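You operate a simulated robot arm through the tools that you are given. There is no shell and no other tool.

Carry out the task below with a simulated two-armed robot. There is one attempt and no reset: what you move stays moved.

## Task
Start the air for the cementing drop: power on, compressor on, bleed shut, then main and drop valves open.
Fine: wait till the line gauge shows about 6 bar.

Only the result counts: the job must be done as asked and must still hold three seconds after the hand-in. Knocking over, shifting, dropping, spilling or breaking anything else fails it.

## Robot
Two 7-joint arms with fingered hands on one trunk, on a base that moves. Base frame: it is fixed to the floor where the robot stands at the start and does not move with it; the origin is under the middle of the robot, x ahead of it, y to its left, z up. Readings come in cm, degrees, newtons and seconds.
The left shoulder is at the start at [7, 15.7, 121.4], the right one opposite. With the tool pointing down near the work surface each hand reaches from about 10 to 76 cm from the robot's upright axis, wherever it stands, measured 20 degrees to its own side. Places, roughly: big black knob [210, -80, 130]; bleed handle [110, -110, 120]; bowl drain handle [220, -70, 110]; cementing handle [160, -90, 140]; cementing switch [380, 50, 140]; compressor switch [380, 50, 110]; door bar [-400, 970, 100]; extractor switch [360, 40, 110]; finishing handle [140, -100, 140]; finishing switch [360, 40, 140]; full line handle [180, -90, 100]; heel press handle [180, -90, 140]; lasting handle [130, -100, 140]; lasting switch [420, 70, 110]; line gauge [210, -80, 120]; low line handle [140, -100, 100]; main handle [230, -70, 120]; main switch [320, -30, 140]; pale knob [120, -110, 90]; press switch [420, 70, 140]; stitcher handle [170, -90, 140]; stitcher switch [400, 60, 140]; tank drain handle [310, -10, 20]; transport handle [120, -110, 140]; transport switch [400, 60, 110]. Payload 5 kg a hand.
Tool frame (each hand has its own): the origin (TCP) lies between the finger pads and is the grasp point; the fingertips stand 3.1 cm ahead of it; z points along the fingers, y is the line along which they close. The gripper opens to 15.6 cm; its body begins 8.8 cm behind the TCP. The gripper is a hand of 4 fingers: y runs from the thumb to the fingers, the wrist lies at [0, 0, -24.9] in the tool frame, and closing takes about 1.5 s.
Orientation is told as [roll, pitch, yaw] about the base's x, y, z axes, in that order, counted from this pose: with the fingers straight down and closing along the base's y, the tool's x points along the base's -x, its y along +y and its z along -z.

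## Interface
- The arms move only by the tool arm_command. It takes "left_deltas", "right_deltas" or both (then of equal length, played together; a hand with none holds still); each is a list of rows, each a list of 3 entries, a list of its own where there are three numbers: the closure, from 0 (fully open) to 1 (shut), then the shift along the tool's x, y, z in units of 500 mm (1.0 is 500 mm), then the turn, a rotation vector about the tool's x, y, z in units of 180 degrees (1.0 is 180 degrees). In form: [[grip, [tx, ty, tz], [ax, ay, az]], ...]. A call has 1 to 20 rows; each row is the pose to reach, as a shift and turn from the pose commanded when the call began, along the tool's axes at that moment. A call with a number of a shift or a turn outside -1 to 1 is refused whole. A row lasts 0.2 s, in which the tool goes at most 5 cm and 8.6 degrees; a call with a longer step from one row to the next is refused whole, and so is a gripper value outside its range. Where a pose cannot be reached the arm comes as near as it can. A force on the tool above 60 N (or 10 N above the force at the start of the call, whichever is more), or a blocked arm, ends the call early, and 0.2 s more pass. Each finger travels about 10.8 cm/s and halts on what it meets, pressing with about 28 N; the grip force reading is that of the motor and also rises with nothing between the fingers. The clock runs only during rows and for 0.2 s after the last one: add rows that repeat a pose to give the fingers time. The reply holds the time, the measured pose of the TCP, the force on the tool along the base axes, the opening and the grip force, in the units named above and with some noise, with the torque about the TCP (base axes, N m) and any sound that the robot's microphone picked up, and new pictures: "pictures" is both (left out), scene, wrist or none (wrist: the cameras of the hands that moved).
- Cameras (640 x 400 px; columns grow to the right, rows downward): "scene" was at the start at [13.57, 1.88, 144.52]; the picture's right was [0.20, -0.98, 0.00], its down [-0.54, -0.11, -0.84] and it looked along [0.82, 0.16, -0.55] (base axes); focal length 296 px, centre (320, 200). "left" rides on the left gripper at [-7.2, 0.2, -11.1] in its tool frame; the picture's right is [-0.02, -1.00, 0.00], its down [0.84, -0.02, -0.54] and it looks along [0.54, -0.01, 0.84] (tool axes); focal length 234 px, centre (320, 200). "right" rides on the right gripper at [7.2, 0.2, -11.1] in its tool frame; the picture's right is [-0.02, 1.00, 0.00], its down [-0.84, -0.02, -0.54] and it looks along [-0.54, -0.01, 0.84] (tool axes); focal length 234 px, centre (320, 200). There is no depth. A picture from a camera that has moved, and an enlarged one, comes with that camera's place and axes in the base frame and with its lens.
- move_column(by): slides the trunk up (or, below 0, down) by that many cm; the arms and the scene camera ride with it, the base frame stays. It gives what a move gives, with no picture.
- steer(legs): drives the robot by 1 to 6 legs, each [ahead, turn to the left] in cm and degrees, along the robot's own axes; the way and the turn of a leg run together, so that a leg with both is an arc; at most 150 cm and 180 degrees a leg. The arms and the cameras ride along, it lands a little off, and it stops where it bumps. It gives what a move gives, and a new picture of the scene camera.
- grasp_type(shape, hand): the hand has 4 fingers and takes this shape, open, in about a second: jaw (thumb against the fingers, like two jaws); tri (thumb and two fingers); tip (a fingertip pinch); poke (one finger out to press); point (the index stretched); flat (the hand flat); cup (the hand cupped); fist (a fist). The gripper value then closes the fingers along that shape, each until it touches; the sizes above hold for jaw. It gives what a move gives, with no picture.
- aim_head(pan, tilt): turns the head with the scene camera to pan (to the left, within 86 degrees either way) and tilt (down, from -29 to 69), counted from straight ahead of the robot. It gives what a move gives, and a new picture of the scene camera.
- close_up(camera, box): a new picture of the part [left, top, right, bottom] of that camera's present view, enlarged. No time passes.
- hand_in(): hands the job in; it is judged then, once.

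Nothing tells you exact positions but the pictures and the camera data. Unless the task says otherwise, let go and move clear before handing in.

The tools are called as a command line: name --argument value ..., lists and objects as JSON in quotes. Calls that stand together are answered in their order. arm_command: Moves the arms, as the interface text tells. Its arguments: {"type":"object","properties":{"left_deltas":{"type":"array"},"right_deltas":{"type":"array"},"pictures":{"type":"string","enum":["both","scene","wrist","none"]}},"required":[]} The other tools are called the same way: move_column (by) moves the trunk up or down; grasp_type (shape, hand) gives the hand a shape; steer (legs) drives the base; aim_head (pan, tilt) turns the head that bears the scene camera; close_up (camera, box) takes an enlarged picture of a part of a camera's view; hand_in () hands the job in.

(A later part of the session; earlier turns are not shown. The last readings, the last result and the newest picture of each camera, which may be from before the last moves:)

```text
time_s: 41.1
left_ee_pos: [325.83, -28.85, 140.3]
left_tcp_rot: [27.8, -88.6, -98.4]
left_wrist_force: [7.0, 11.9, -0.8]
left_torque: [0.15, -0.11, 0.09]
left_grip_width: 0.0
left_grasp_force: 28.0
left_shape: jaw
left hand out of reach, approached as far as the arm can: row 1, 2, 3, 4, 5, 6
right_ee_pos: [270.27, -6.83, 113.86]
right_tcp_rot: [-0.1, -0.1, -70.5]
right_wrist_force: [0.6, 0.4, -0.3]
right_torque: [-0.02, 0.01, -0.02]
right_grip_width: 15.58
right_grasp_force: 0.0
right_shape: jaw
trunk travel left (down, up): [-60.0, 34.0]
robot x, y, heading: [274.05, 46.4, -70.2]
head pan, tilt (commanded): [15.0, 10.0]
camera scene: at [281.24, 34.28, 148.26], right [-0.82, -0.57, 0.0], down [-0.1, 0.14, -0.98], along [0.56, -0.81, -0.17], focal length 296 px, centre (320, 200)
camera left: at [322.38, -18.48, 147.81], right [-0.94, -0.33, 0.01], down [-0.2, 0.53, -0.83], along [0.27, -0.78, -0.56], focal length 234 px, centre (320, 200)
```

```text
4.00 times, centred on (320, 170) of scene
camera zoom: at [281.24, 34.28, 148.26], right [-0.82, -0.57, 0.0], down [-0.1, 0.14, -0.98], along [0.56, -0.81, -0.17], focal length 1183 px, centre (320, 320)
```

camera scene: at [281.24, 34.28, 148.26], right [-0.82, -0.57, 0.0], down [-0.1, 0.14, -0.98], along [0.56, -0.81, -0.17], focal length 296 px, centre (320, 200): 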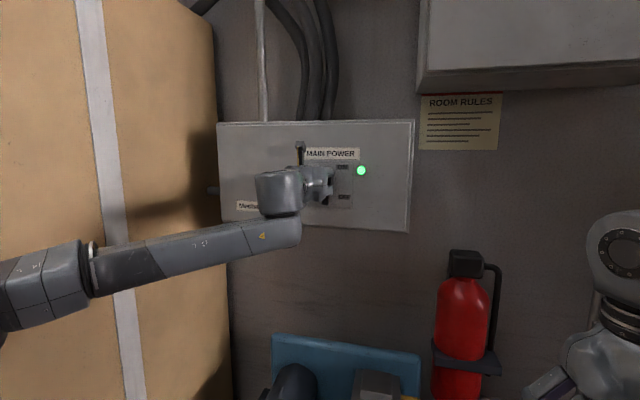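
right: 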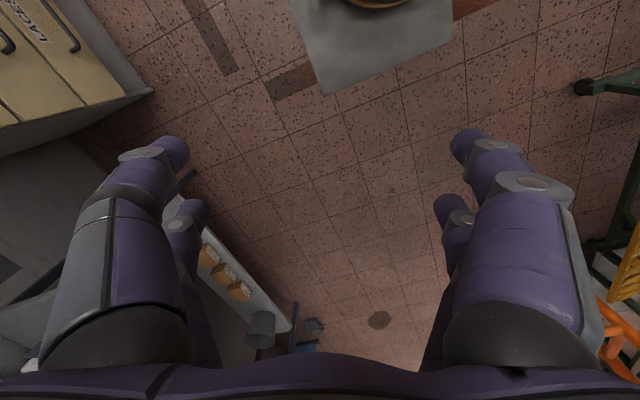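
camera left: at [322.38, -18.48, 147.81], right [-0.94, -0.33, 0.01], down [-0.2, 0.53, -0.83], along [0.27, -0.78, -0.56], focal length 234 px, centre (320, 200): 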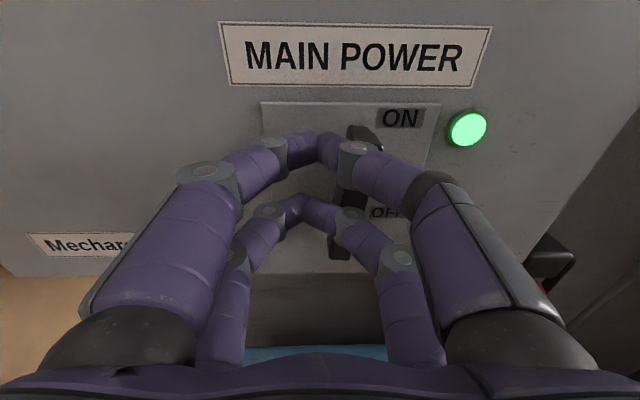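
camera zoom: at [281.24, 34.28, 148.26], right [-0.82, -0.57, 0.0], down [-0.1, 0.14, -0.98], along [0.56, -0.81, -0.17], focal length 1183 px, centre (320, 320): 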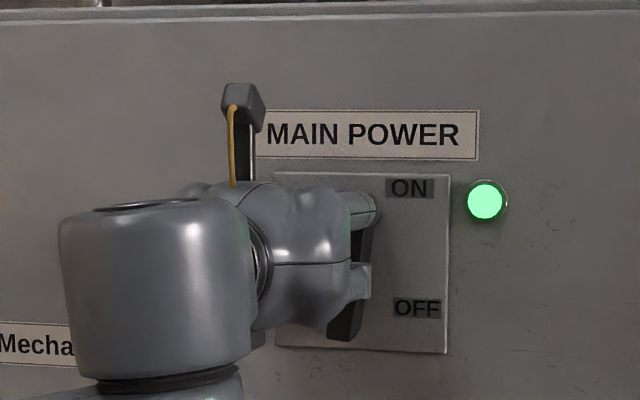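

The green lamp is lit. I'll back the hand straight off and check where the handle rests.

arm_command --left_deltas '[[1, [0, 0.01, -0.06], [0, 0, 0]], [1, [0, 0.02, -0.15], [0, 0, 0]], [1, [0, 0.02, -0.24], [0, 0, 0]], [1, [0, 0.02, -0.33], [0, 0, 0]], [1, [0, 0.02, -0.4], [0, 0, 0]]]' --pictures "none"

close_up --camera "scene" --box '[240, 120, 400, 220]'

close_up --camera "left" --box '[0, 0, 640, 400]'

```text
time_s: 42.3
left_ee_pos: [319.94, -9.56, 140.32]
left_tcp_rot: [-164.3, -89.7, 93.8]
left_wrist_force: [0.0, 0.3, 0.4]
left_torque: [0.01, -0.01, -0.02]
left_grip_width: 0.0
left_grasp_force: 27.5
left_shape: jaw
left hand out of reach, approached as far as the arm can: row 1
right_ee_pos: [270.15, -6.79, 113.83]
right_tcp_rot: [0.0, -0.2, -70.4]
right_wrist_force: [-0.4, 0.6, -1.4]
right_torque: [-0.03, 0.0, 0.0]
right_grip_width: 15.57
right_grasp_force: 0.0
right_shape: jaw
trunk travel left (down, up): [-60.0, 34.0]
robot x, y, heading: [274.04, 46.42, -70.8]
head pan, tilt (commanded): [15.0, 10.0]
```

```text
4.00 times, centred on (320, 170) of scene
camera zoom: at [281.12, 34.2, 148.27], right [-0.82, -0.57, 0.0], down [-0.1, 0.14, -0.98], along [0.56, -0.81, -0.17], focal length 1183 px, centre (320, 320)
```

zoom: 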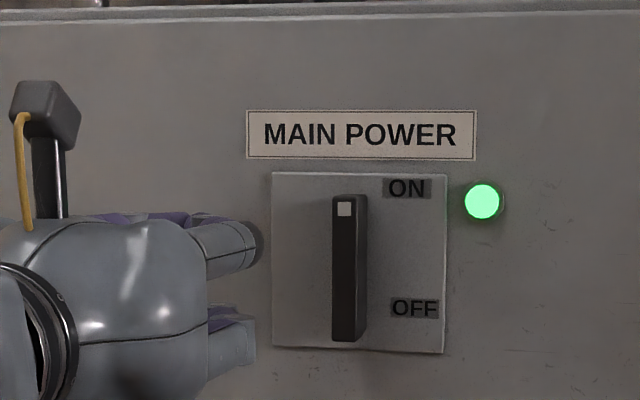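

```text
1.00 times, centred on (320, 200) of left (not enlarged: the box is as wide or as high as the picture)
camera zoom: at [316.47, 0.93, 147.5], right [-0.94, -0.33, 0.03], down [-0.2, 0.5, -0.84], along [0.27, -0.8, -0.54], focal length 234 px, centre (320, 200)
```

zoom: 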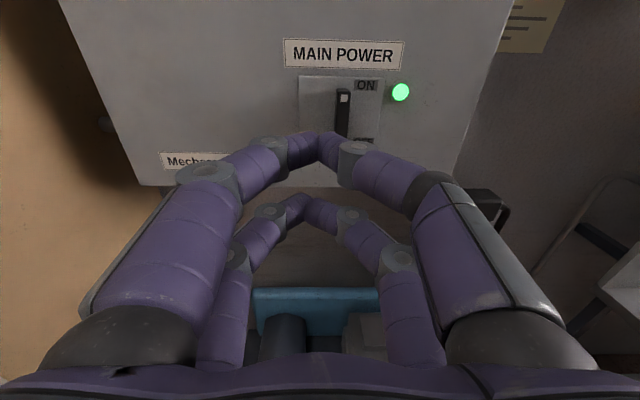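

Main power is on with the mark at ON. Before leaving, I'll look at the compressor and its drain below, to be sure the drain is shut.

aim_head --pan 12 --tilt 45

close_up --camera "scene" --box '[200, 180, 460, 400]'

```text
time_s: 43.3
left_ee_pos: [319.98, -9.78, 140.11]
left_tcp_rot: [-166.5, -89.7, 96.3]
left_wrist_force: [-0.7, 0.1, 0.2]
left_torque: [0.0, -0.02, 0.03]
left_grip_width: 0.01
left_grasp_force: 28.2
left_shape: jaw
right_ee_pos: [270.22, -7.08, 113.75]
right_tcp_rot: [0.0, 0.0, -70.4]
right_wrist_force: [0.3, 0.7, -0.9]
right_torque: [0.01, -0.02, 0.0]
right_grip_width: 15.58
right_grasp_force: 0.1
right_shape: jaw
trunk travel left (down, up): [-60.0, 34.0]
robot x, y, heading: [274.69, 46.15, -70.5]
head pan, tilt (commanded): [12.0, 45.0]
camera scene: at [280.09, 34.78, 142.77], right [-0.85, -0.52, 0.0], down [-0.37, 0.6, -0.71], along [0.37, -0.6, -0.71], focal length 296 px, centre (320, 200)
```

scene: 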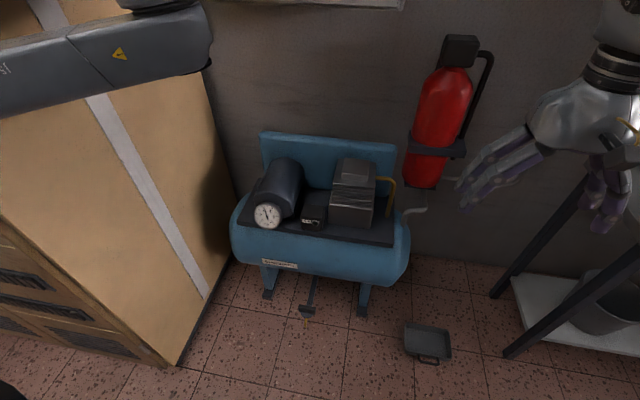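

```text
1.82 times, centred on (330, 290) of scene
camera zoom: at [280.09, 34.78, 142.77], right [-0.85, -0.52, 0.0], down [-0.37, 0.6, -0.71], along [0.37, -0.6, -0.71], focal length 538 px, centre (302, 36)
```

zoom: 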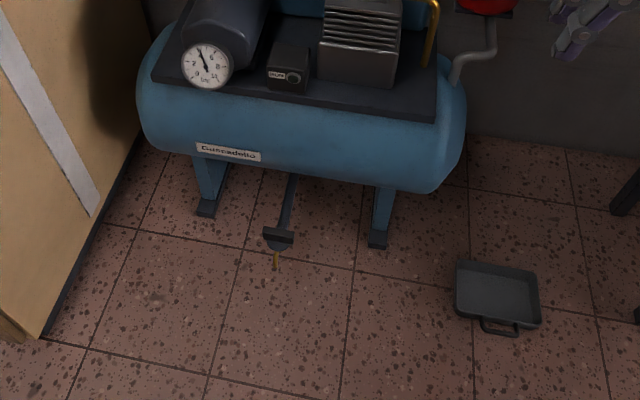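

close_up --camera "scene" --box '[290, 280, 330, 330]'

close_up --camera "scene" --box '[245, 195, 335, 251]'

```text
8.00 times, centred on (310, 305) of scene
camera zoom: at [280.09, 34.78, 142.77], right [-0.85, -0.52, 0.0], down [-0.37, 0.6, -0.71], along [0.37, -0.6, -0.71], focal length 2366 px, centre (400, -640)
```

zoom: 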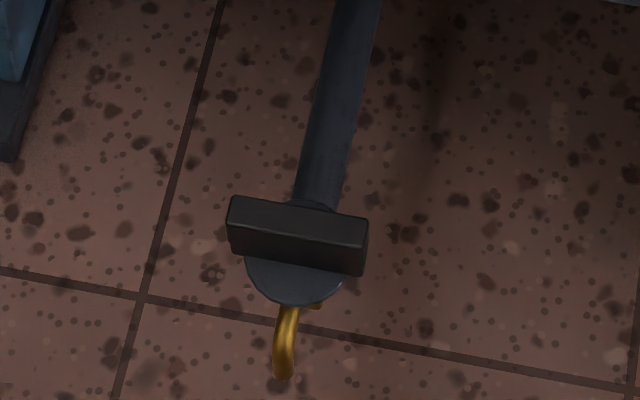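

```text
7.11 times, centred on (290, 223) of scene
camera zoom: at [280.09, 34.78, 142.77], right [-0.85, -0.52, 0.0], down [-0.37, 0.6, -0.71], along [0.37, -0.6, -0.71], focal length 2104 px, centre (533, 36)
```

zoom: 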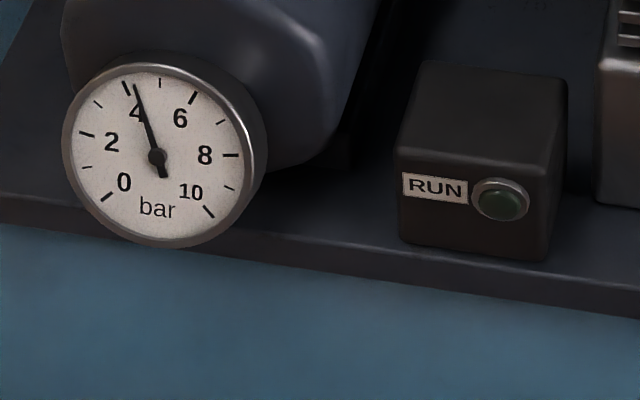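

The tank stands at about 4 bar, the drain lever lies across its pipe (shut), and the RUN lamp is dark. Next I back off and drive round to the front of the cabinet for the compressor switch.

steer --legs '[[-30, 0], [0, 106], [84, 0]]'

aim_head --pan -70 --tilt 15

```text
time_s: 53.9
left_ee_pos: [374.16, 183.48, 140.23]
left_tcp_rot: [-168.9, -89.8, -155.2]
left_wrist_force: [-0.4, 0.2, 1.1]
left_torque: [0.0, -0.04, -0.02]
left_grip_width: 0.0
left_grasp_force: 28.4
left_shape: jaw
right_ee_pos: [385.57, 135.03, 113.73]
right_tcp_rot: [0.0, 0.0, 35.9]
right_wrist_force: [-0.1, -0.2, -0.3]
right_torque: [0.01, 0.02, -0.04]
right_grip_width: 15.6
right_grasp_force: 0.0
right_shape: jaw
trunk travel left (down, up): [-60.0, 34.0]
robot x, y, heading: [333.12, 123.84, 36.0]
head pan, tilt (commanded): [12.0, 45.0]
camera scene: at [342.55, 133.08, 142.76], right [0.74, -0.67, 0.0], down [-0.47, -0.52, -0.71], along [0.47, 0.52, -0.71], focal length 296 px, centre (320, 200)
```

scene: 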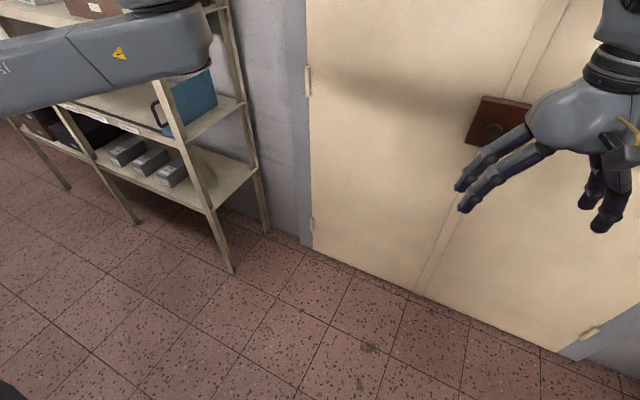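

```text
time_s: 55.5
left_ee_pos: [374.17, 183.57, 140.21]
left_tcp_rot: [-169.3, -89.8, -154.8]
left_wrist_force: [0.0, 0.1, 0.2]
left_torque: [0.01, -0.02, 0.02]
left_grip_width: 0.0
left_grasp_force: 28.3
left_shape: jaw
right_ee_pos: [385.49, 134.99, 113.7]
right_tcp_rot: [0.0, 0.0, 35.9]
right_wrist_force: [-0.2, -0.9, -0.3]
right_torque: [0.03, -0.03, -0.04]
right_grip_width: 15.58
right_grasp_force: 0.0
right_shape: jaw
trunk travel left (down, up): [-60.0, 34.0]
robot x, y, heading: [333.21, 123.81, 35.8]
head pan, tilt (commanded): [-70.0, 15.0]
camera scene: at [344.85, 121.82, 147.44], right [-0.56, -0.83, 0.0], down [-0.21, 0.14, -0.97], along [0.8, -0.54, -0.26], focal length 296 px, centre (320, 200)
```

scene: 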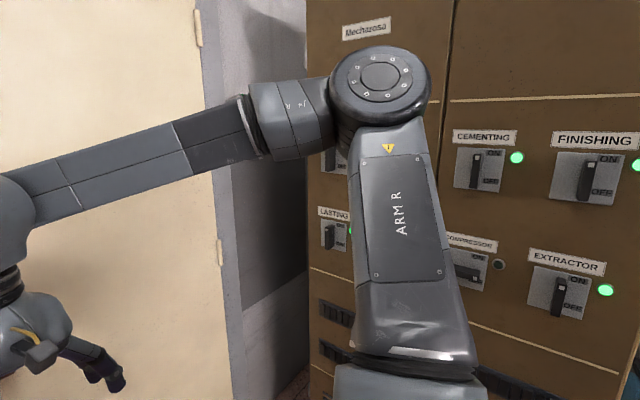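

The cabinet's switches are visible: CEMENTING, FINISHING and EXTRACTOR are on (bars upright, lamps lit), while COMPRESSOR is off (bar horizontal). I'll turn to face the cabinet.

steer --legs '[[0, -106.3]]'

aim_head --pan 5 --tilt 20

```text
time_s: 60.3
left_ee_pos: [378.46, 67.44, 140.2]
left_tcp_rot: [-167.3, -89.8, 96.4]
left_wrist_force: [-0.1, -0.5, -0.3]
left_torque: [-0.01, 0.0, -0.02]
left_grip_width: 0.0
left_grasp_force: 28.2
left_shape: jaw
right_ee_pos: [328.73, 70.69, 113.69]
right_tcp_rot: [0.0, 0.0, -70.9]
right_wrist_force: [-0.4, -0.2, 0.2]
right_torque: [0.03, 0.0, 0.0]
right_grip_width: 15.59
right_grasp_force: 0.0
right_shape: jaw
trunk travel left (down, up): [-60.0, 34.0]
robot x, y, heading: [333.12, 123.67, -71.2]
head pan, tilt (commanded): [-70.0, 15.0]
camera scene: at [327.46, 113.47, 147.44], right [-0.63, 0.78, 0.0], down [0.2, 0.16, -0.97], along [-0.75, -0.61, -0.26], focal length 296 px, centre (320, 200)
```

scene: 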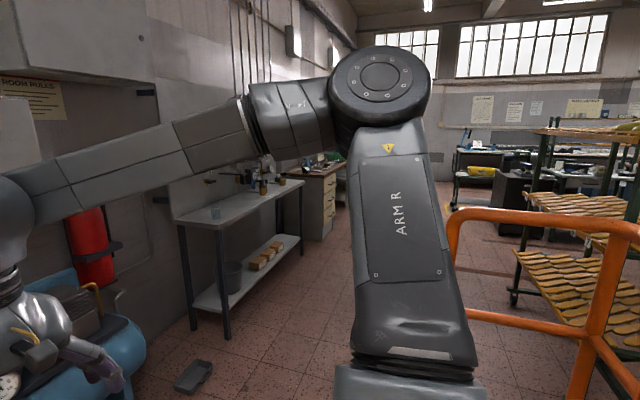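

```text
time_s: 61.8
left_ee_pos: [378.39, 67.48, 140.37]
left_tcp_rot: [-168.0, -89.8, 97.0]
left_wrist_force: [-0.2, 0.5, -0.3]
left_torque: [0.02, -0.04, 0.0]
left_grip_width: 0.01
left_grasp_force: 27.7
left_shape: jaw
right_ee_pos: [328.76, 70.78, 113.73]
right_tcp_rot: [-0.1, 0.0, -70.9]
right_wrist_force: [-0.5, -0.1, -0.9]
right_torque: [0.0, 0.02, 0.01]
right_grip_width: 15.61
right_grasp_force: 0.0
right_shape: jaw
trunk travel left (down, up): [-60.0, 34.0]
robot x, y, heading: [333.27, 123.69, -71.0]
head pan, tilt (commanded): [5.0, 20.0]
camera scene: at [338.5, 110.86, 146.62], right [-0.91, -0.41, 0.0], down [-0.14, 0.31, -0.94], along [0.38, -0.86, -0.34], focal length 296 px, centre (320, 200)
```

scene: 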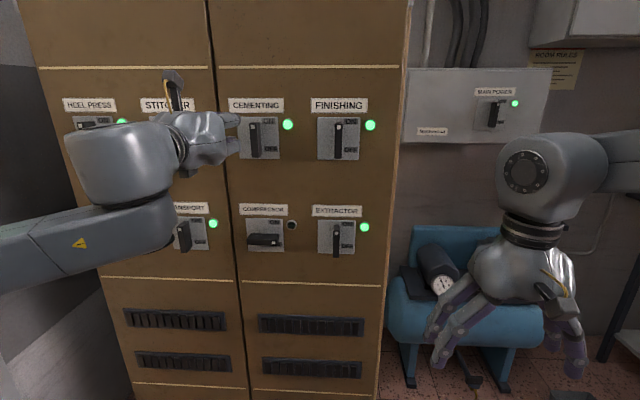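

All the other cabinet switches are on; COMPRESSOR in the lower row is off with its bar horizontal. I'll zoom in and also check the left wrist camera for a second view.

close_up --camera "scene" --box '[220, 195, 316, 255]'

close_up --camera "left" --box '[0, 0, 640, 400]'

close_up --camera "scene" --box '[70, 80, 390, 280]'

```text
6.67 times, centred on (268, 225) of scene
camera zoom: at [338.5, 110.86, 146.62], right [-0.91, -0.41, 0.0], down [-0.14, 0.31, -0.94], along [0.38, -0.86, -0.34], focal length 1972 px, centre (667, 33)
```

zoom: 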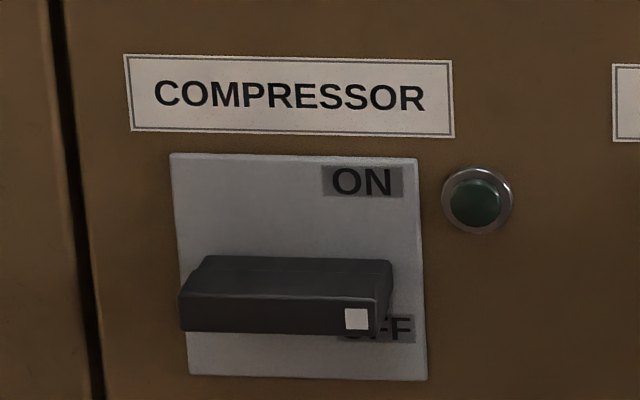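

```text
1.00 times, centred on (320, 200) of left (not enlarged: the box is as wide or as high as the picture)
camera zoom: at [375.01, 78.06, 147.44], right [-0.94, -0.33, 0.02], down [-0.2, 0.51, -0.84], along [0.26, -0.8, -0.54], focal length 234 px, centre (320, 200)
```

zoom: 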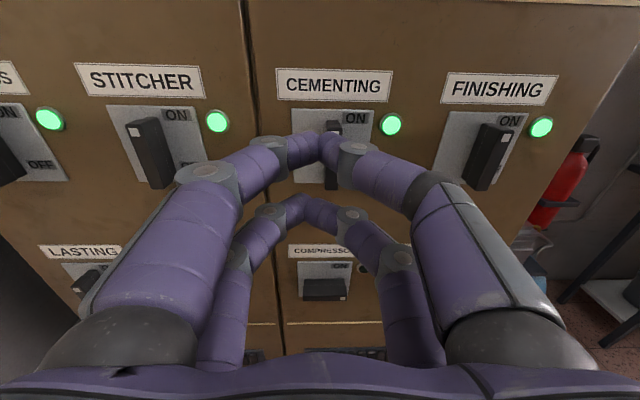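

```text
2.00 times, centred on (230, 180) of scene
camera zoom: at [338.5, 110.86, 146.62], right [-0.91, -0.41, 0.0], down [-0.14, 0.31, -0.94], along [0.38, -0.86, -0.34], focal length 592 px, centre (500, 240)
```

zoom: 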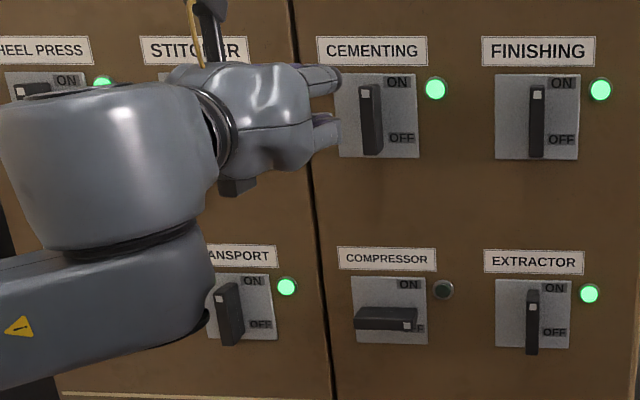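

The compressor bar's centre is near s≈377 along the wall, z≈109, about 84 cm ahead of me. I'll lower the left hand to just above the bar's height, then drive a few cm closer.

arm_command --left_deltas '[[1, [0.08, 0, -0.02], [0, 0, 0]], [1, [0.17, 0, -0.02], [0, 0, 0]], [1, [0.26, 0, -0.02], [0, 0, 0]], [1, [0.35, 0, -0.02], [0, 0, 0]], [1, [0.43, 0, -0.02], [0, 0, 0]], [1, [0.49, 0, -0.02], [0, 0, 0]], [1, [0.49, 0, -0.02], [0, 0, 0]]]' --pictures "none"

steer --legs '[[9, 0]]'

close_up --camera "left" --box '[0, 0, 640, 400]'

```text
time_s: 63.6
left_ee_pos: [400.91, 83.0, 113.64]
left_tcp_rot: [83.8, -69.1, -130.8]
left_wrist_force: [0.1, 0.4, 0.2]
left_torque: [0.01, 0.01, 0.01]
left_grip_width: 0.0
left_grasp_force: 27.7
left_shape: jaw
left hand out of reach, approached as far as the arm can: row 1, 2, 3, 4, 5, 6
right_ee_pos: [328.62, 70.67, 113.79]
right_tcp_rot: [0.1, 0.0, -70.8]
right_wrist_force: [0.0, -0.2, -0.1]
right_torque: [0.05, -0.04, 0.0]
right_grip_width: 15.58
right_grasp_force: 0.1
right_shape: jaw
trunk travel left (down, up): [-60.0, 34.0]
robot x, y, heading: [333.69, 123.64, -70.7]
head pan, tilt (commanded): [5.0, 20.0]
stopped in row 7 (left hand): the arm was blocked; the commanded pose is now the measured one
```

```text
time_s: 64.7
left_ee_pos: [404.0, 74.58, 113.5]
left_tcp_rot: [83.2, -69.0, -130.4]
left_wrist_force: [1.1, 0.1, 0.7]
left_torque: [0.0, 0.01, 0.04]
left_grip_width: 0.0
left_grasp_force: 27.8
left_shape: jaw
right_ee_pos: [331.72, 62.1, 113.6]
right_tcp_rot: [0.0, 0.0, -70.8]
right_wrist_force: [0.6, 0.2, -1.0]
right_torque: [0.02, 0.03, -0.01]
right_grip_width: 15.58
right_grasp_force: 0.1
right_shape: jaw
trunk travel left (down, up): [-60.0, 34.0]
robot x, y, heading: [336.53, 115.63, -70.8]
head pan, tilt (commanded): [5.0, 20.0]
camera scene: at [341.44, 102.23, 146.62], right [-0.91, -0.41, 0.0], down [-0.14, 0.31, -0.94], along [0.38, -0.86, -0.34], focal length 296 px, centre (320, 200)
```

scene: 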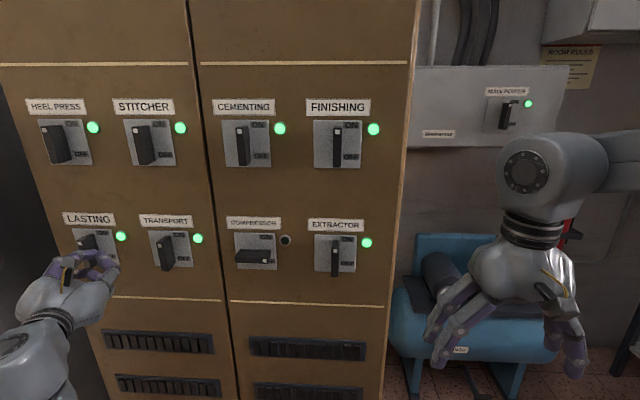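

```text
1.00 times, centred on (320, 200) of left (not enlarged: the box is as wide or as high as the picture)
camera zoom: at [394.86, 80.68, 120.81], right [-0.7, -0.64, -0.33], down [-0.19, 0.61, -0.77], along [0.69, -0.47, -0.55], focal length 234 px, centre (320, 200)
```

zoom: 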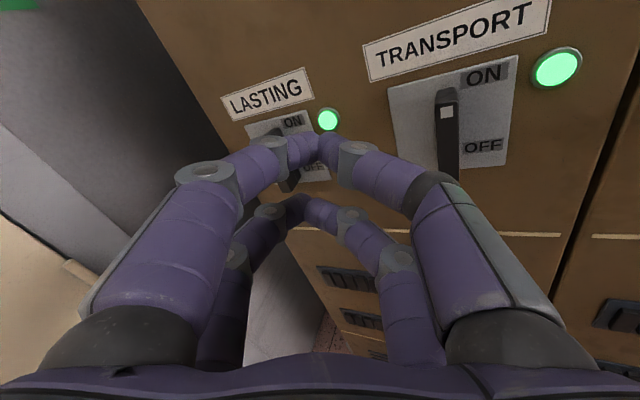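

The arm folded too far and swung left, stopping in the air in front of LASTING without touching. The arm needs more extension, so I'll back the base off 10 cm and bring the hand to a straight pose in front of the compressor switch.

steer --legs '[[-10, 0]]'

arm_command --left_deltas '[[1, [-0.037, -0.064, 0.006], [0.0162, -0.0047, -0.0139]], [1, [-0.074, -0.129, 0.012], [0.0324, -0.0093, -0.0278]], [1, [-0.111, -0.193, 0.017], [0.0486, -0.014, -0.0417]], [1, [-0.148, -0.258, 0.023], [0.0648, -0.0187, -0.0557]], [1, [-0.184, -0.322, 0.029], [0.0809, -0.0233, -0.0696]], [1, [-0.221, -0.386, 0.035], [0.0971, -0.028, -0.0835]], [1, [-0.258, -0.451, 0.04], [0.1133, -0.0326, -0.0974]], [1, [-0.295, -0.515, 0.046], [0.1295, -0.0373, -0.1113]], [1, [-0.295, -0.515, 0.046], [0.1295, -0.0373, -0.1113]]]' --pictures "both"

```text
time_s: 65.9
left_ee_pos: [400.72, 83.99, 113.5]
left_tcp_rot: [83.2, -69.2, -130.4]
left_wrist_force: [0.2, 0.4, 0.1]
left_torque: [0.03, 0.01, -0.01]
left_grip_width: 0.03
left_grasp_force: 28.2
left_shape: jaw
right_ee_pos: [328.38, 71.67, 113.63]
right_tcp_rot: [0.0, 0.1, -70.9]
right_wrist_force: [-0.9, 0.5, -0.1]
right_torque: [0.02, 0.01, 0.0]
right_grip_width: 15.59
right_grasp_force: 0.1
right_shape: jaw
trunk travel left (down, up): [-60.0, 34.0]
robot x, y, heading: [332.94, 125.37, -71.0]
head pan, tilt (commanded): [5.0, 20.0]
camera scene: at [338.18, 111.8, 146.62], right [-0.91, -0.41, 0.0], down [-0.14, 0.31, -0.94], along [0.38, -0.86, -0.34], focal length 296 px, centre (320, 200)
```

scene: 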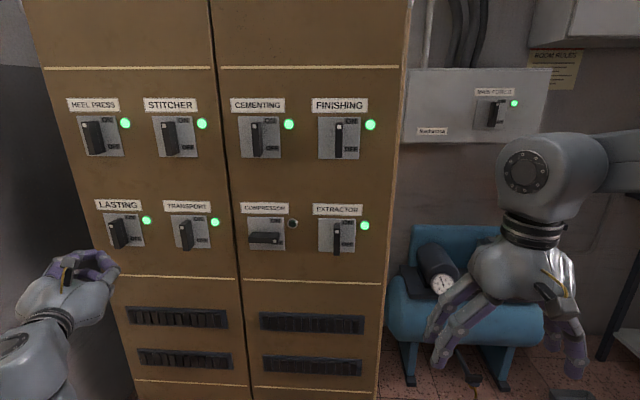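

```text
time_s: 67.9
left_ee_pos: [381.16, 61.97, 118.11]
left_tcp_rot: [-123.0, -89.8, 52.4]
left_wrist_force: [0.5, 0.8, 0.4]
left_torque: [-0.01, -0.01, -0.03]
left_grip_width: 0.0
left_grasp_force: 27.9
left_shape: jaw
right_ee_pos: [328.57, 71.71, 113.76]
right_tcp_rot: [0.0, 0.0, -70.7]
right_wrist_force: [0.0, 0.2, -0.6]
right_torque: [-0.02, -0.01, -0.01]
right_grip_width: 15.58
right_grasp_force: 0.0
right_shape: jaw
trunk travel left (down, up): [-60.0, 34.0]
robot x, y, heading: [333.13, 125.18, -71.0]
head pan, tilt (commanded): [5.0, 20.0]
camera scene: at [338.28, 111.84, 146.63], right [-0.91, -0.41, 0.0], down [-0.14, 0.31, -0.94], along [0.38, -0.86, -0.34], focal length 296 px, centre (320, 200)
camera left: at [377.73, 72.51, 125.36], right [-0.94, -0.33, 0.03], down [-0.2, 0.51, -0.84], along [0.26, -0.8, -0.54], focal length 234 px, centre (320, 200)
```

scene: 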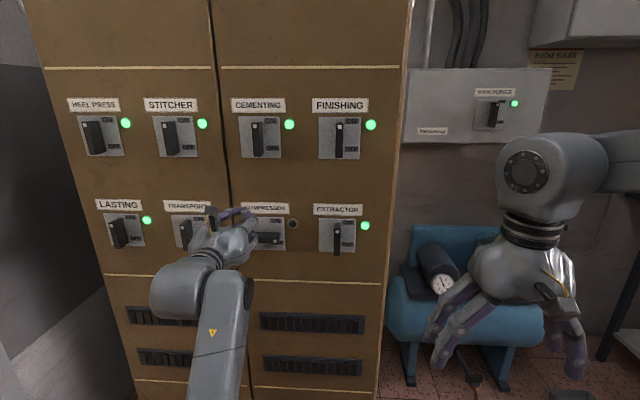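
left: 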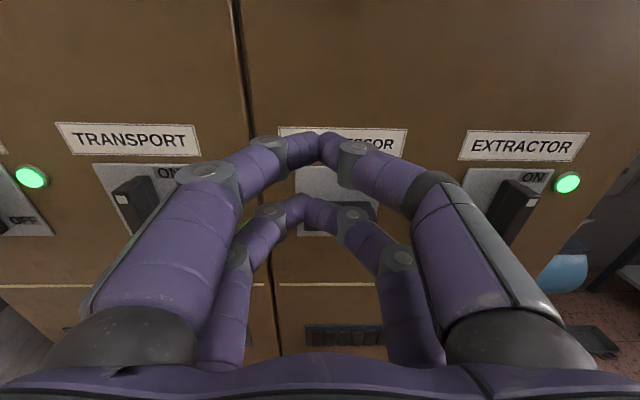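

The hand is straight now, 10 cm in front of the cabinet face. I'll zoom to check the beak against the bar.

close_up --camera "left" --box '[256, 150, 416, 250]'

close_up --camera "scene" --box '[200, 190, 312, 260]'

```text
4.00 times, centred on (336, 200) of left
camera zoom: at [377.73, 72.51, 125.36], right [-0.94, -0.33, 0.03], down [-0.2, 0.51, -0.84], along [0.26, -0.8, -0.54], focal length 937 px, centre (256, 200)
```

zoom: 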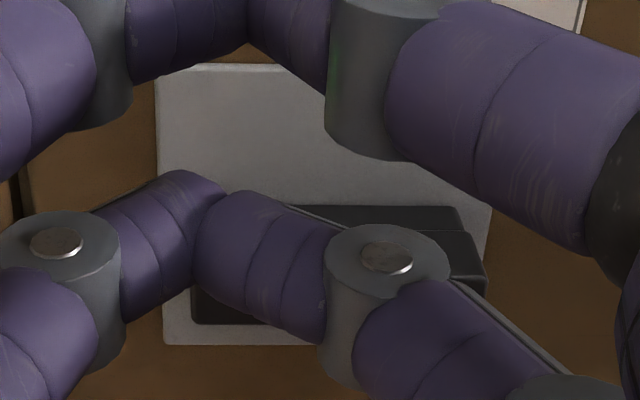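

```text
5.71 times, centred on (256, 225) of scene
camera zoom: at [338.28, 111.84, 146.63], right [-0.91, -0.41, 0.0], down [-0.14, 0.31, -0.94], along [0.38, -0.86, -0.34], focal length 1690 px, centre (686, 57)
```

zoom: 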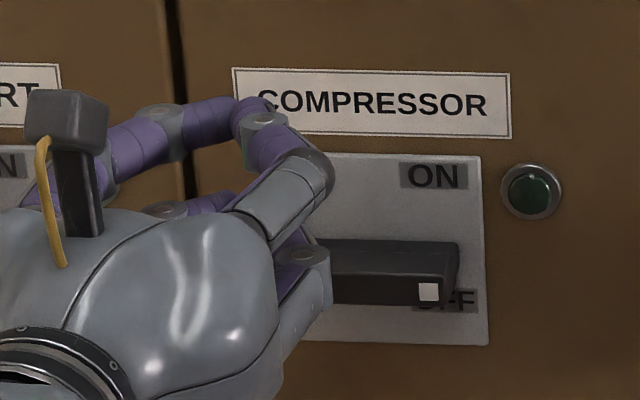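

Bar centre is now pinned at s≈377.2, z≈108.8, front face about 10 cm ahead. I'll run the same press-and-sweep stroke here.

arm_command --left_deltas '[[1, [0.02, 0.004, 0.09], [0, 0, 0]], [1, [0.05, 0.008, 0.178], [0, 0, 0]], [1, [0.094, 0.008, 0.178], [0, 0, 0]], [1, [0.111, 0.018, 0.178], [0, 0, 0]], [1, [0.13, 0.022, 0.178], [0, 0, 0]], [1, [0.15, 0.022, 0.178], [0, 0, 0]], [1, [0.168, 0.016, 0.178], [0, 0, 0]], [1, [0.184, 0.006, 0.178], [0, 0, 0]], [1, [0.198, -0.008, 0.178], [0, 0, 0]], [1, [0.198, -0.014, 0.178], [0, 0, 0]]]' --pictures "both"

close_up --camera "scene" --box '[200, 190, 312, 260]'

```text
time_s: 70.2
left_ee_pos: [389.55, 55.26, 112.46]
left_tcp_rot: [114.0, -82.2, 179.0]
left_wrist_force: [0.0, 0.1, 0.3]
left_torque: [0.0, -0.03, -0.01]
left_grip_width: 0.0
left_grasp_force: 28.2
left_shape: jaw
right_ee_pos: [328.47, 71.63, 113.73]
right_tcp_rot: [0.0, 0.0, -71.0]
right_wrist_force: [-0.2, -0.3, 0.8]
right_torque: [-0.02, 0.01, 0.0]
right_grip_width: 15.6
right_grasp_force: 0.1
right_shape: jaw
trunk travel left (down, up): [-60.0, 34.0]
robot x, y, heading: [332.82, 124.9, -70.9]
head pan, tilt (commanded): [5.0, 20.0]
stopped in row 10 (left hand): the arm was blocked; the commanded pose is now the measured one
camera scene: at [338.2, 111.78, 146.62], right [-0.91, -0.41, 0.0], down [-0.14, 0.31, -0.94], along [0.38, -0.86, -0.34], focal length 296 px, centre (320, 200)
camera left: at [384.45, 65.54, 119.15], right [-0.92, -0.39, -0.1], down [-0.12, 0.49, -0.86], along [0.39, -0.78, -0.5], focal length 234 px, centre (320, 200)
```

scene: 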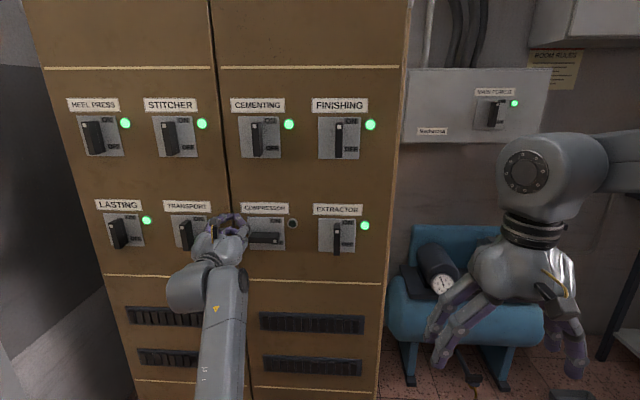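
left: 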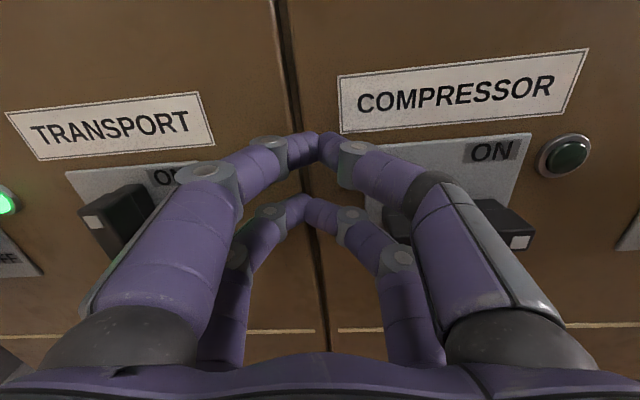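

```text
5.71 times, centred on (256, 225) of scene
camera zoom: at [338.2, 111.78, 146.62], right [-0.91, -0.41, 0.0], down [-0.14, 0.31, -0.94], along [0.38, -0.86, -0.34], focal length 1690 px, centre (686, 57)
```

zoom: 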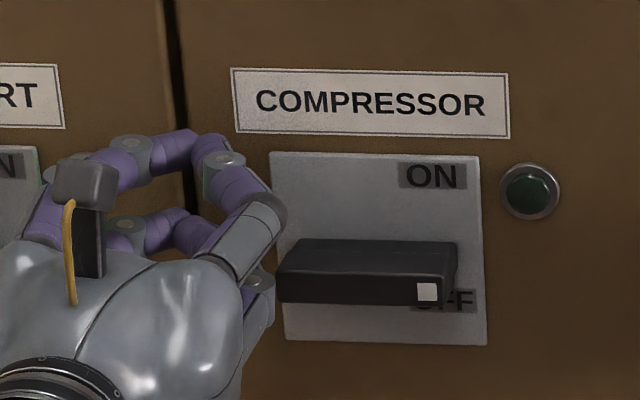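

The bar hasn't moved: the arm hit a joint limit at this height and slid off to the left without touching anything. At the main switch the hand was about 20 cm above the shoulder and that worked, so I'll back off and lower the trunk to get the same geometry.

steer --legs '[[-12, 0]]'

move_column --by -27

```text
time_s: 71.4
left_ee_pos: [385.47, 66.61, 112.51]
left_tcp_rot: [113.9, -82.2, 179.3]
left_wrist_force: [0.4, 0.4, -0.9]
left_torque: [-0.01, 0.02, 0.01]
left_grip_width: 0.0
left_grasp_force: 27.7
left_shape: jaw
right_ee_pos: [324.59, 83.0, 113.7]
right_tcp_rot: [-0.1, 0.0, -70.9]
right_wrist_force: [0.0, -0.3, -0.4]
right_torque: [0.01, -0.01, 0.01]
right_grip_width: 15.62
right_grasp_force: 0.0
right_shape: jaw
trunk travel left (down, up): [-60.0, 34.0]
robot x, y, heading: [329.1, 136.58, -70.8]
head pan, tilt (commanded): [5.0, 20.0]
camera scene: at [334.23, 123.14, 146.62], right [-0.91, -0.41, 0.0], down [-0.14, 0.31, -0.94], along [0.38, -0.86, -0.34], focal length 296 px, centre (320, 200)
```

scene: 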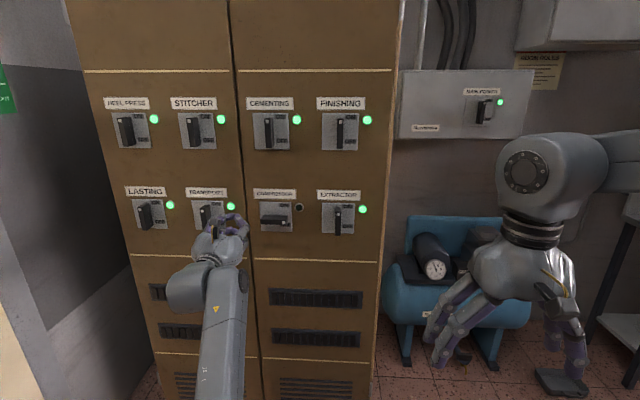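

```text
time_s: 74.2
left_ee_pos: [385.54, 66.65, 85.46]
left_tcp_rot: [113.9, -82.3, 179.1]
left_wrist_force: [0.9, 0.8, 0.7]
left_torque: [0.01, -0.01, 0.03]
left_grip_width: 0.01
left_grasp_force: 28.1
left_shape: jaw
right_ee_pos: [324.56, 83.02, 86.74]
right_tcp_rot: [-0.1, 0.0, -70.9]
right_wrist_force: [-0.1, 0.5, 0.6]
right_torque: [0.01, -0.01, 0.03]
right_grip_width: 15.59
right_grasp_force: 0.0
right_shape: jaw
trunk travel left (down, up): [-33.0, 61.0]
robot x, y, heading: [329.13, 136.52, -71.0]
head pan, tilt (commanded): [5.0, 20.0]
```

The trunk is 27 cm lower. Now I'll raise the hand and straighten it in front of the compressor switch, well back from the cabinet.

arm_command --left_deltas '[[1, [-0.08, -0.001, -0.05], [0.003, 0.002, -0.005]], [1, [-0.16, -0.002, -0.09], [0.006, 0.004, -0.01]], [1, [-0.24, -0.003, -0.12], [0.009, 0.006, -0.015]], [1, [-0.32, -0.005, -0.15], [0.011, 0.008, -0.02]], [1, [-0.4, -0.006, -0.175], [0.014, 0.01, -0.025]], [1, [-0.48, -0.007, -0.2], [0.017, 0.012, -0.03]], [1, [-0.56, -0.008, -0.215], [0.019, 0.014, -0.035]], [1, [-0.65, -0.0097, -0.226], [0.0217, 0.0159, -0.0397]], [1, [-0.65, -0.0097, -0.226], [0.0217, 0.0159, -0.0397]]]' --pictures "scene"

```text
time_s: 75.1
left_ee_pos: [384.73, 74.84, 99.75]
left_tcp_rot: [100.9, -79.2, -165.9]
left_wrist_force: [0.8, -0.4, 0.0]
left_torque: [0.02, -0.02, 0.0]
left_grip_width: 0.0
left_grasp_force: 27.6
left_shape: jaw
right_ee_pos: [324.47, 83.01, 86.67]
right_tcp_rot: [0.1, 0.0, -70.8]
right_wrist_force: [0.2, 0.4, -0.3]
right_torque: [-0.01, 0.04, -0.02]
right_grip_width: 15.59
right_grasp_force: 0.0
right_shape: jaw
trunk travel left (down, up): [-33.0, 61.0]
robot x, y, heading: [328.91, 136.26, -70.9]
head pan, tilt (commanded): [5.0, 20.0]
stopped in row 4 (left hand): the arm was blocked; the commanded pose is now the measured one
camera scene: at [334.22, 123.18, 119.62], right [-0.91, -0.41, 0.0], down [-0.14, 0.31, -0.94], along [0.38, -0.86, -0.34], focal length 296 px, centre (320, 200)
```

scene: 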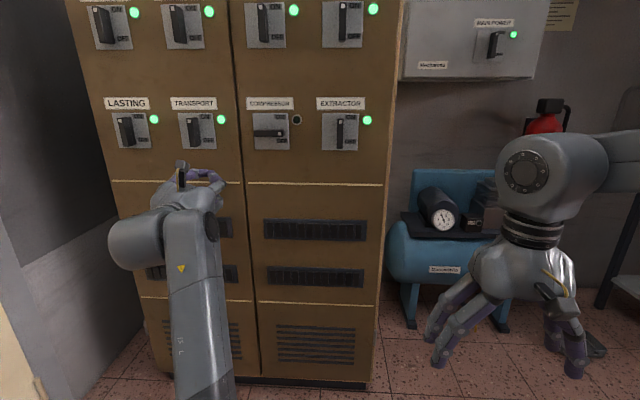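

The arm is stuck in an elbow-low configuration. I'll return the left hand to its fingers-down posture from the start in free air, and then re-extend from there.

arm_command --left_deltas '[[1, [-0.001, -0.002, -0.025], [0.006, 0.0422, -0.0017]], [1, [-0.003, -0.004, -0.049], [0.0121, 0.0843, -0.0035]], [1, [-0.004, -0.007, -0.074], [0.0181, 0.1265, -0.0052]], [1, [-0.005, -0.009, -0.098], [0.0242, 0.1686, -0.007]], [1, [-0.006, -0.011, -0.122], [0.0302, 0.2108, -0.0087]], [1, [-0.008, -0.013, -0.147], [0.0363, 0.253, -0.0105]], [1, [-0.009, -0.016, -0.171], [0.0423, 0.2951, -0.0122]], [1, [-0.01, -0.018, -0.196], [0.0483, 0.3373, -0.014]], [1, [-0.012, -0.02, -0.22], [0.0544, 0.3794, -0.0157]], [1, [-0.013, -0.022, -0.245], [0.0604, 0.4216, -0.0175]], [1, [-0.014, -0.024, -0.269], [0.0665, 0.4637, -0.0192]], [1, [-0.0155, -0.0266, -0.294], [0.0725, 0.5059, -0.021]], [1, [-0.0155, -0.0266, -0.294], [0.0725, 0.5059, -0.021]]]' --pictures "scene"

```text
time_s: 77.9
left_ee_pos: [384.96, 82.33, 100.0]
left_tcp_rot: [0.0, -0.1, -71.0]
left_wrist_force: [0.1, 0.3, -0.5]
left_torque: [-0.02, -0.01, 0.0]
left_grip_width: 0.01
left_grasp_force: 27.6
left_shape: jaw
left hand out of reach, approached as far as the arm can: row 7, 8, 9, 10, 11, 12, 13
right_ee_pos: [324.39, 83.02, 86.73]
right_tcp_rot: [0.0, 0.1, -70.8]
right_wrist_force: [0.1, 0.4, 0.1]
right_torque: [0.0, -0.01, -0.03]
right_grip_width: 15.58
right_grasp_force: 0.1
right_shape: jaw
trunk travel left (down, up): [-33.0, 61.0]
robot x, y, heading: [328.81, 136.37, -71.1]
head pan, tilt (commanded): [5.0, 20.0]
camera scene: at [334.22, 123.21, 119.63], right [-0.91, -0.41, 0.0], down [-0.14, 0.31, -0.94], along [0.38, -0.86, -0.34], focal length 296 px, centre (320, 200)
```

scene: 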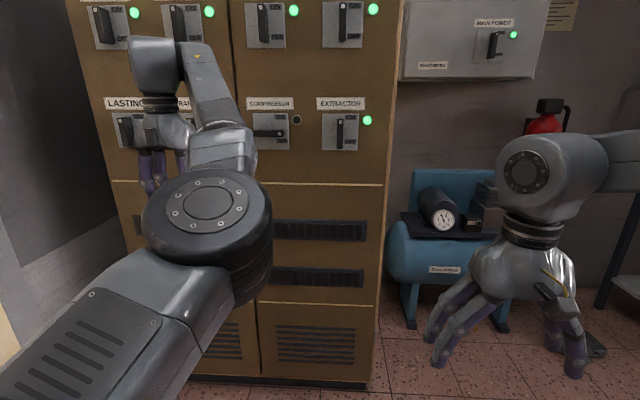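

The left elbow is now low and in front. I'll try pulling the left hand back and outwards with fingers down, to see whether the elbow swings out to the side again.

arm_command --left_deltas '[[1, [0.0, 0.06, 0.03], [0, 0, 0]], [1, [0.0, 0.13, 0.06], [0, 0, 0]], [1, [0.03, 0.2, 0.09], [0, 0, 0]], [1, [0.08, 0.26, 0.12], [0, 0, 0]], [1, [0.14, 0.31, 0.15], [0, 0, 0]], [1, [0.2, 0.35, 0.18], [0, 0, 0]], [1, [0.26, 0.38, 0.2], [0, 0, 0]], [1, [0.32, 0.4, 0.2], [0, 0, 0]], [1, [0.38, 0.4, 0.2], [0, 0, 0]], [1, [0.44, 0.4, 0.2], [0, 0, 0]]]' --pictures "scene"

aim_head --pan 40 --tilt 40

```text
time_s: 80.1
left_ee_pos: [396.49, 109.79, 90.0]
left_tcp_rot: [0.1, 0.0, -70.9]
left_wrist_force: [0.3, -0.1, -0.4]
left_torque: [-0.01, 0.0, -0.03]
left_grip_width: 0.02
left_grasp_force: 28.4
left_shape: jaw
right_ee_pos: [324.46, 82.96, 86.75]
right_tcp_rot: [0.1, 0.0, -70.9]
right_wrist_force: [0.1, -0.1, 0.7]
right_torque: [-0.01, 0.0, -0.03]
right_grip_width: 15.59
right_grasp_force: 0.0
right_shape: jaw
trunk travel left (down, up): [-33.0, 61.0]
robot x, y, heading: [329.02, 136.24, -71.0]
head pan, tilt (commanded): [5.0, 20.0]
camera scene: at [334.24, 123.23, 119.63], right [-0.91, -0.41, 0.0], down [-0.14, 0.31, -0.94], along [0.38, -0.86, -0.34], focal length 296 px, centre (320, 200)
```

scene: 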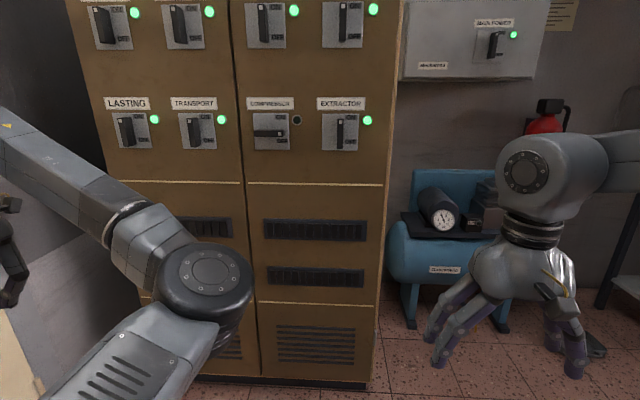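

```text
time_s: 81.1
left_ee_pos: [396.6, 109.79, 89.91]
left_tcp_rot: [0.0, 0.0, -70.9]
left_wrist_force: [0.3, -0.4, 0.2]
left_torque: [0.02, -0.02, -0.02]
left_grip_width: 0.0
left_grasp_force: 28.0
left_shape: jaw
right_ee_pos: [324.46, 83.05, 86.75]
right_tcp_rot: [0.0, -0.1, -70.8]
right_wrist_force: [-0.2, 0.0, 0.1]
right_torque: [-0.02, -0.02, 0.01]
right_grip_width: 15.6
right_grasp_force: 0.1
right_shape: jaw
trunk travel left (down, up): [-33.0, 61.0]
robot x, y, heading: [329.02, 136.72, -70.9]
head pan, tilt (commanded): [40.0, 40.0]
camera scene: at [337.73, 127.3, 116.49], right [-0.51, -0.86, 0.0], down [-0.55, 0.33, -0.77], along [0.66, -0.39, -0.64], focal length 296 px, centre (320, 200)
```

scene: 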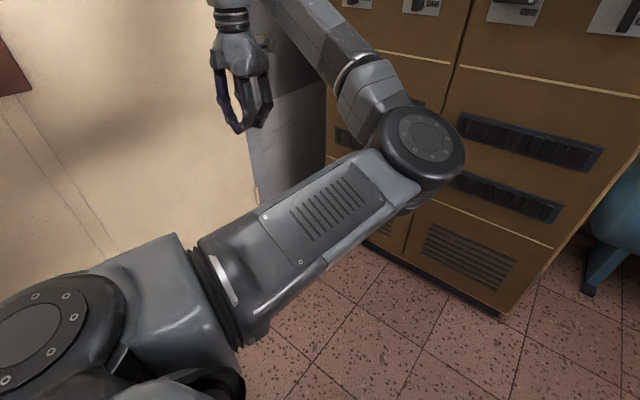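

The left arm is safely parked at the side, but its elbow stays in front. The right arm is still in its original posture, so I'll use it: swing the right hand forward with the wrist staying put, fingers closed.

arm_command --right_deltas '[[1, [-0.065, 0, -0.0077], [0, -0.0417, 0]], [1, [-0.129, 0, -0.0236], [0, -0.0833, 0]], [1, [-0.1906, 0, -0.0479], [0, -0.125, 0]], [1, [-0.249, 0, -0.08], [0, -0.1667, 0]], [1, [-0.3032, 0, -0.1195], [0, -0.2083, 0]], [1, [-0.3521, 0, -0.1659], [0, -0.25, 0]], [1, [-0.3951, 0, -0.2182], [0, -0.2917, 0]], [1, [-0.4313, 0, -0.2756], [0, -0.3333, 0]], [1, [-0.4601, 0, -0.3374], [0, -0.375, 0]], [1, [-0.481, 0, -0.4026], [0, -0.4167, 0]], [1, [-0.4937, 0, -0.4696], [0, -0.4583, 0]], [1, [-0.498, 0, -0.538], [0, -0.5, 0]], [1, [-0.498, 0, -0.538], [0, -0.5, 0]]]' --pictures "both"

aim_head --pan -10 --tilt 20

```text
time_s: 83.9
left_ee_pos: [396.58, 109.73, 89.96]
left_tcp_rot: [0.1, 0.1, -70.9]
left_wrist_force: [0.1, -0.2, -0.3]
left_torque: [0.01, -0.01, 0.0]
left_grip_width: 0.0
left_grasp_force: 28.1
left_shape: jaw
right_ee_pos: [332.72, 59.46, 113.63]
right_tcp_rot: [175.2, -89.9, 113.9]
right_wrist_force: [0.6, -0.3, 0.7]
right_torque: [-0.01, -0.01, -0.01]
right_grip_width: 0.0
right_grasp_force: 27.8
right_shape: jaw
trunk travel left (down, up): [-33.0, 61.0]
robot x, y, heading: [328.92, 136.39, -70.7]
head pan, tilt (commanded): [40.0, 40.0]
camera scene: at [337.73, 127.33, 116.49], right [-0.51, -0.86, 0.0], down [-0.55, 0.33, -0.77], along [0.66, -0.39, -0.64], focal length 296 px, centre (320, 200)
camera right: at [329.21, 70.08, 106.32], right [0.94, 0.33, 0.02], down [-0.2, 0.51, 0.84], along [0.26, -0.8, 0.55], focal length 234 px, centre (320, 200)
```

scene: 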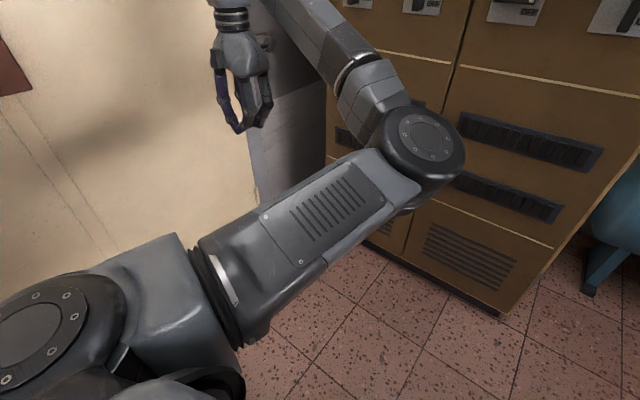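
right: 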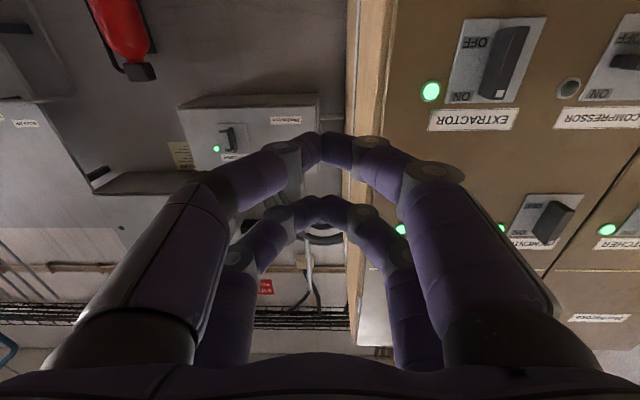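

```text
time_s: 85.1
left_ee_pos: [396.64, 109.81, 89.9]
left_tcp_rot: [0.0, -0.1, -70.9]
left_wrist_force: [-0.7, 0.2, -0.1]
left_torque: [-0.03, 0.01, -0.01]
left_grip_width: 0.01
left_grasp_force: 28.2
left_shape: jaw
right_ee_pos: [332.7, 59.54, 113.67]
right_tcp_rot: [-120.6, -90.0, 49.8]
right_wrist_force: [0.5, -0.3, -0.3]
right_torque: [0.01, 0.0, 0.04]
right_grip_width: 0.0
right_grasp_force: 27.5
right_shape: jaw
trunk travel left (down, up): [-33.0, 61.0]
robot x, y, heading: [328.85, 136.68, -71.0]
head pan, tilt (commanded): [-10.0, 20.0]
camera scene: at [331.92, 122.48, 119.62], right [-0.99, -0.16, 0.0], down [-0.05, 0.34, -0.94], along [0.15, -0.93, -0.34], focal length 296 px, centre (320, 200)
```

scene: 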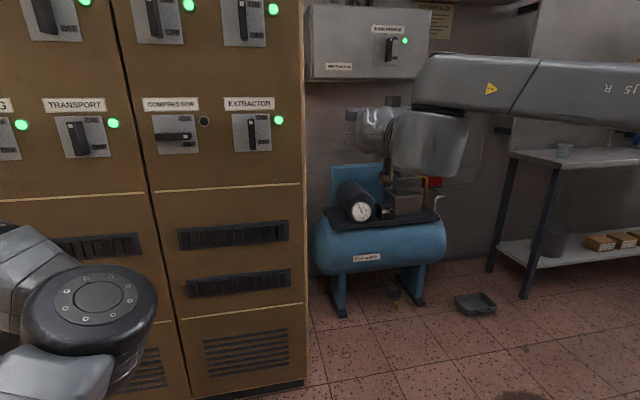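

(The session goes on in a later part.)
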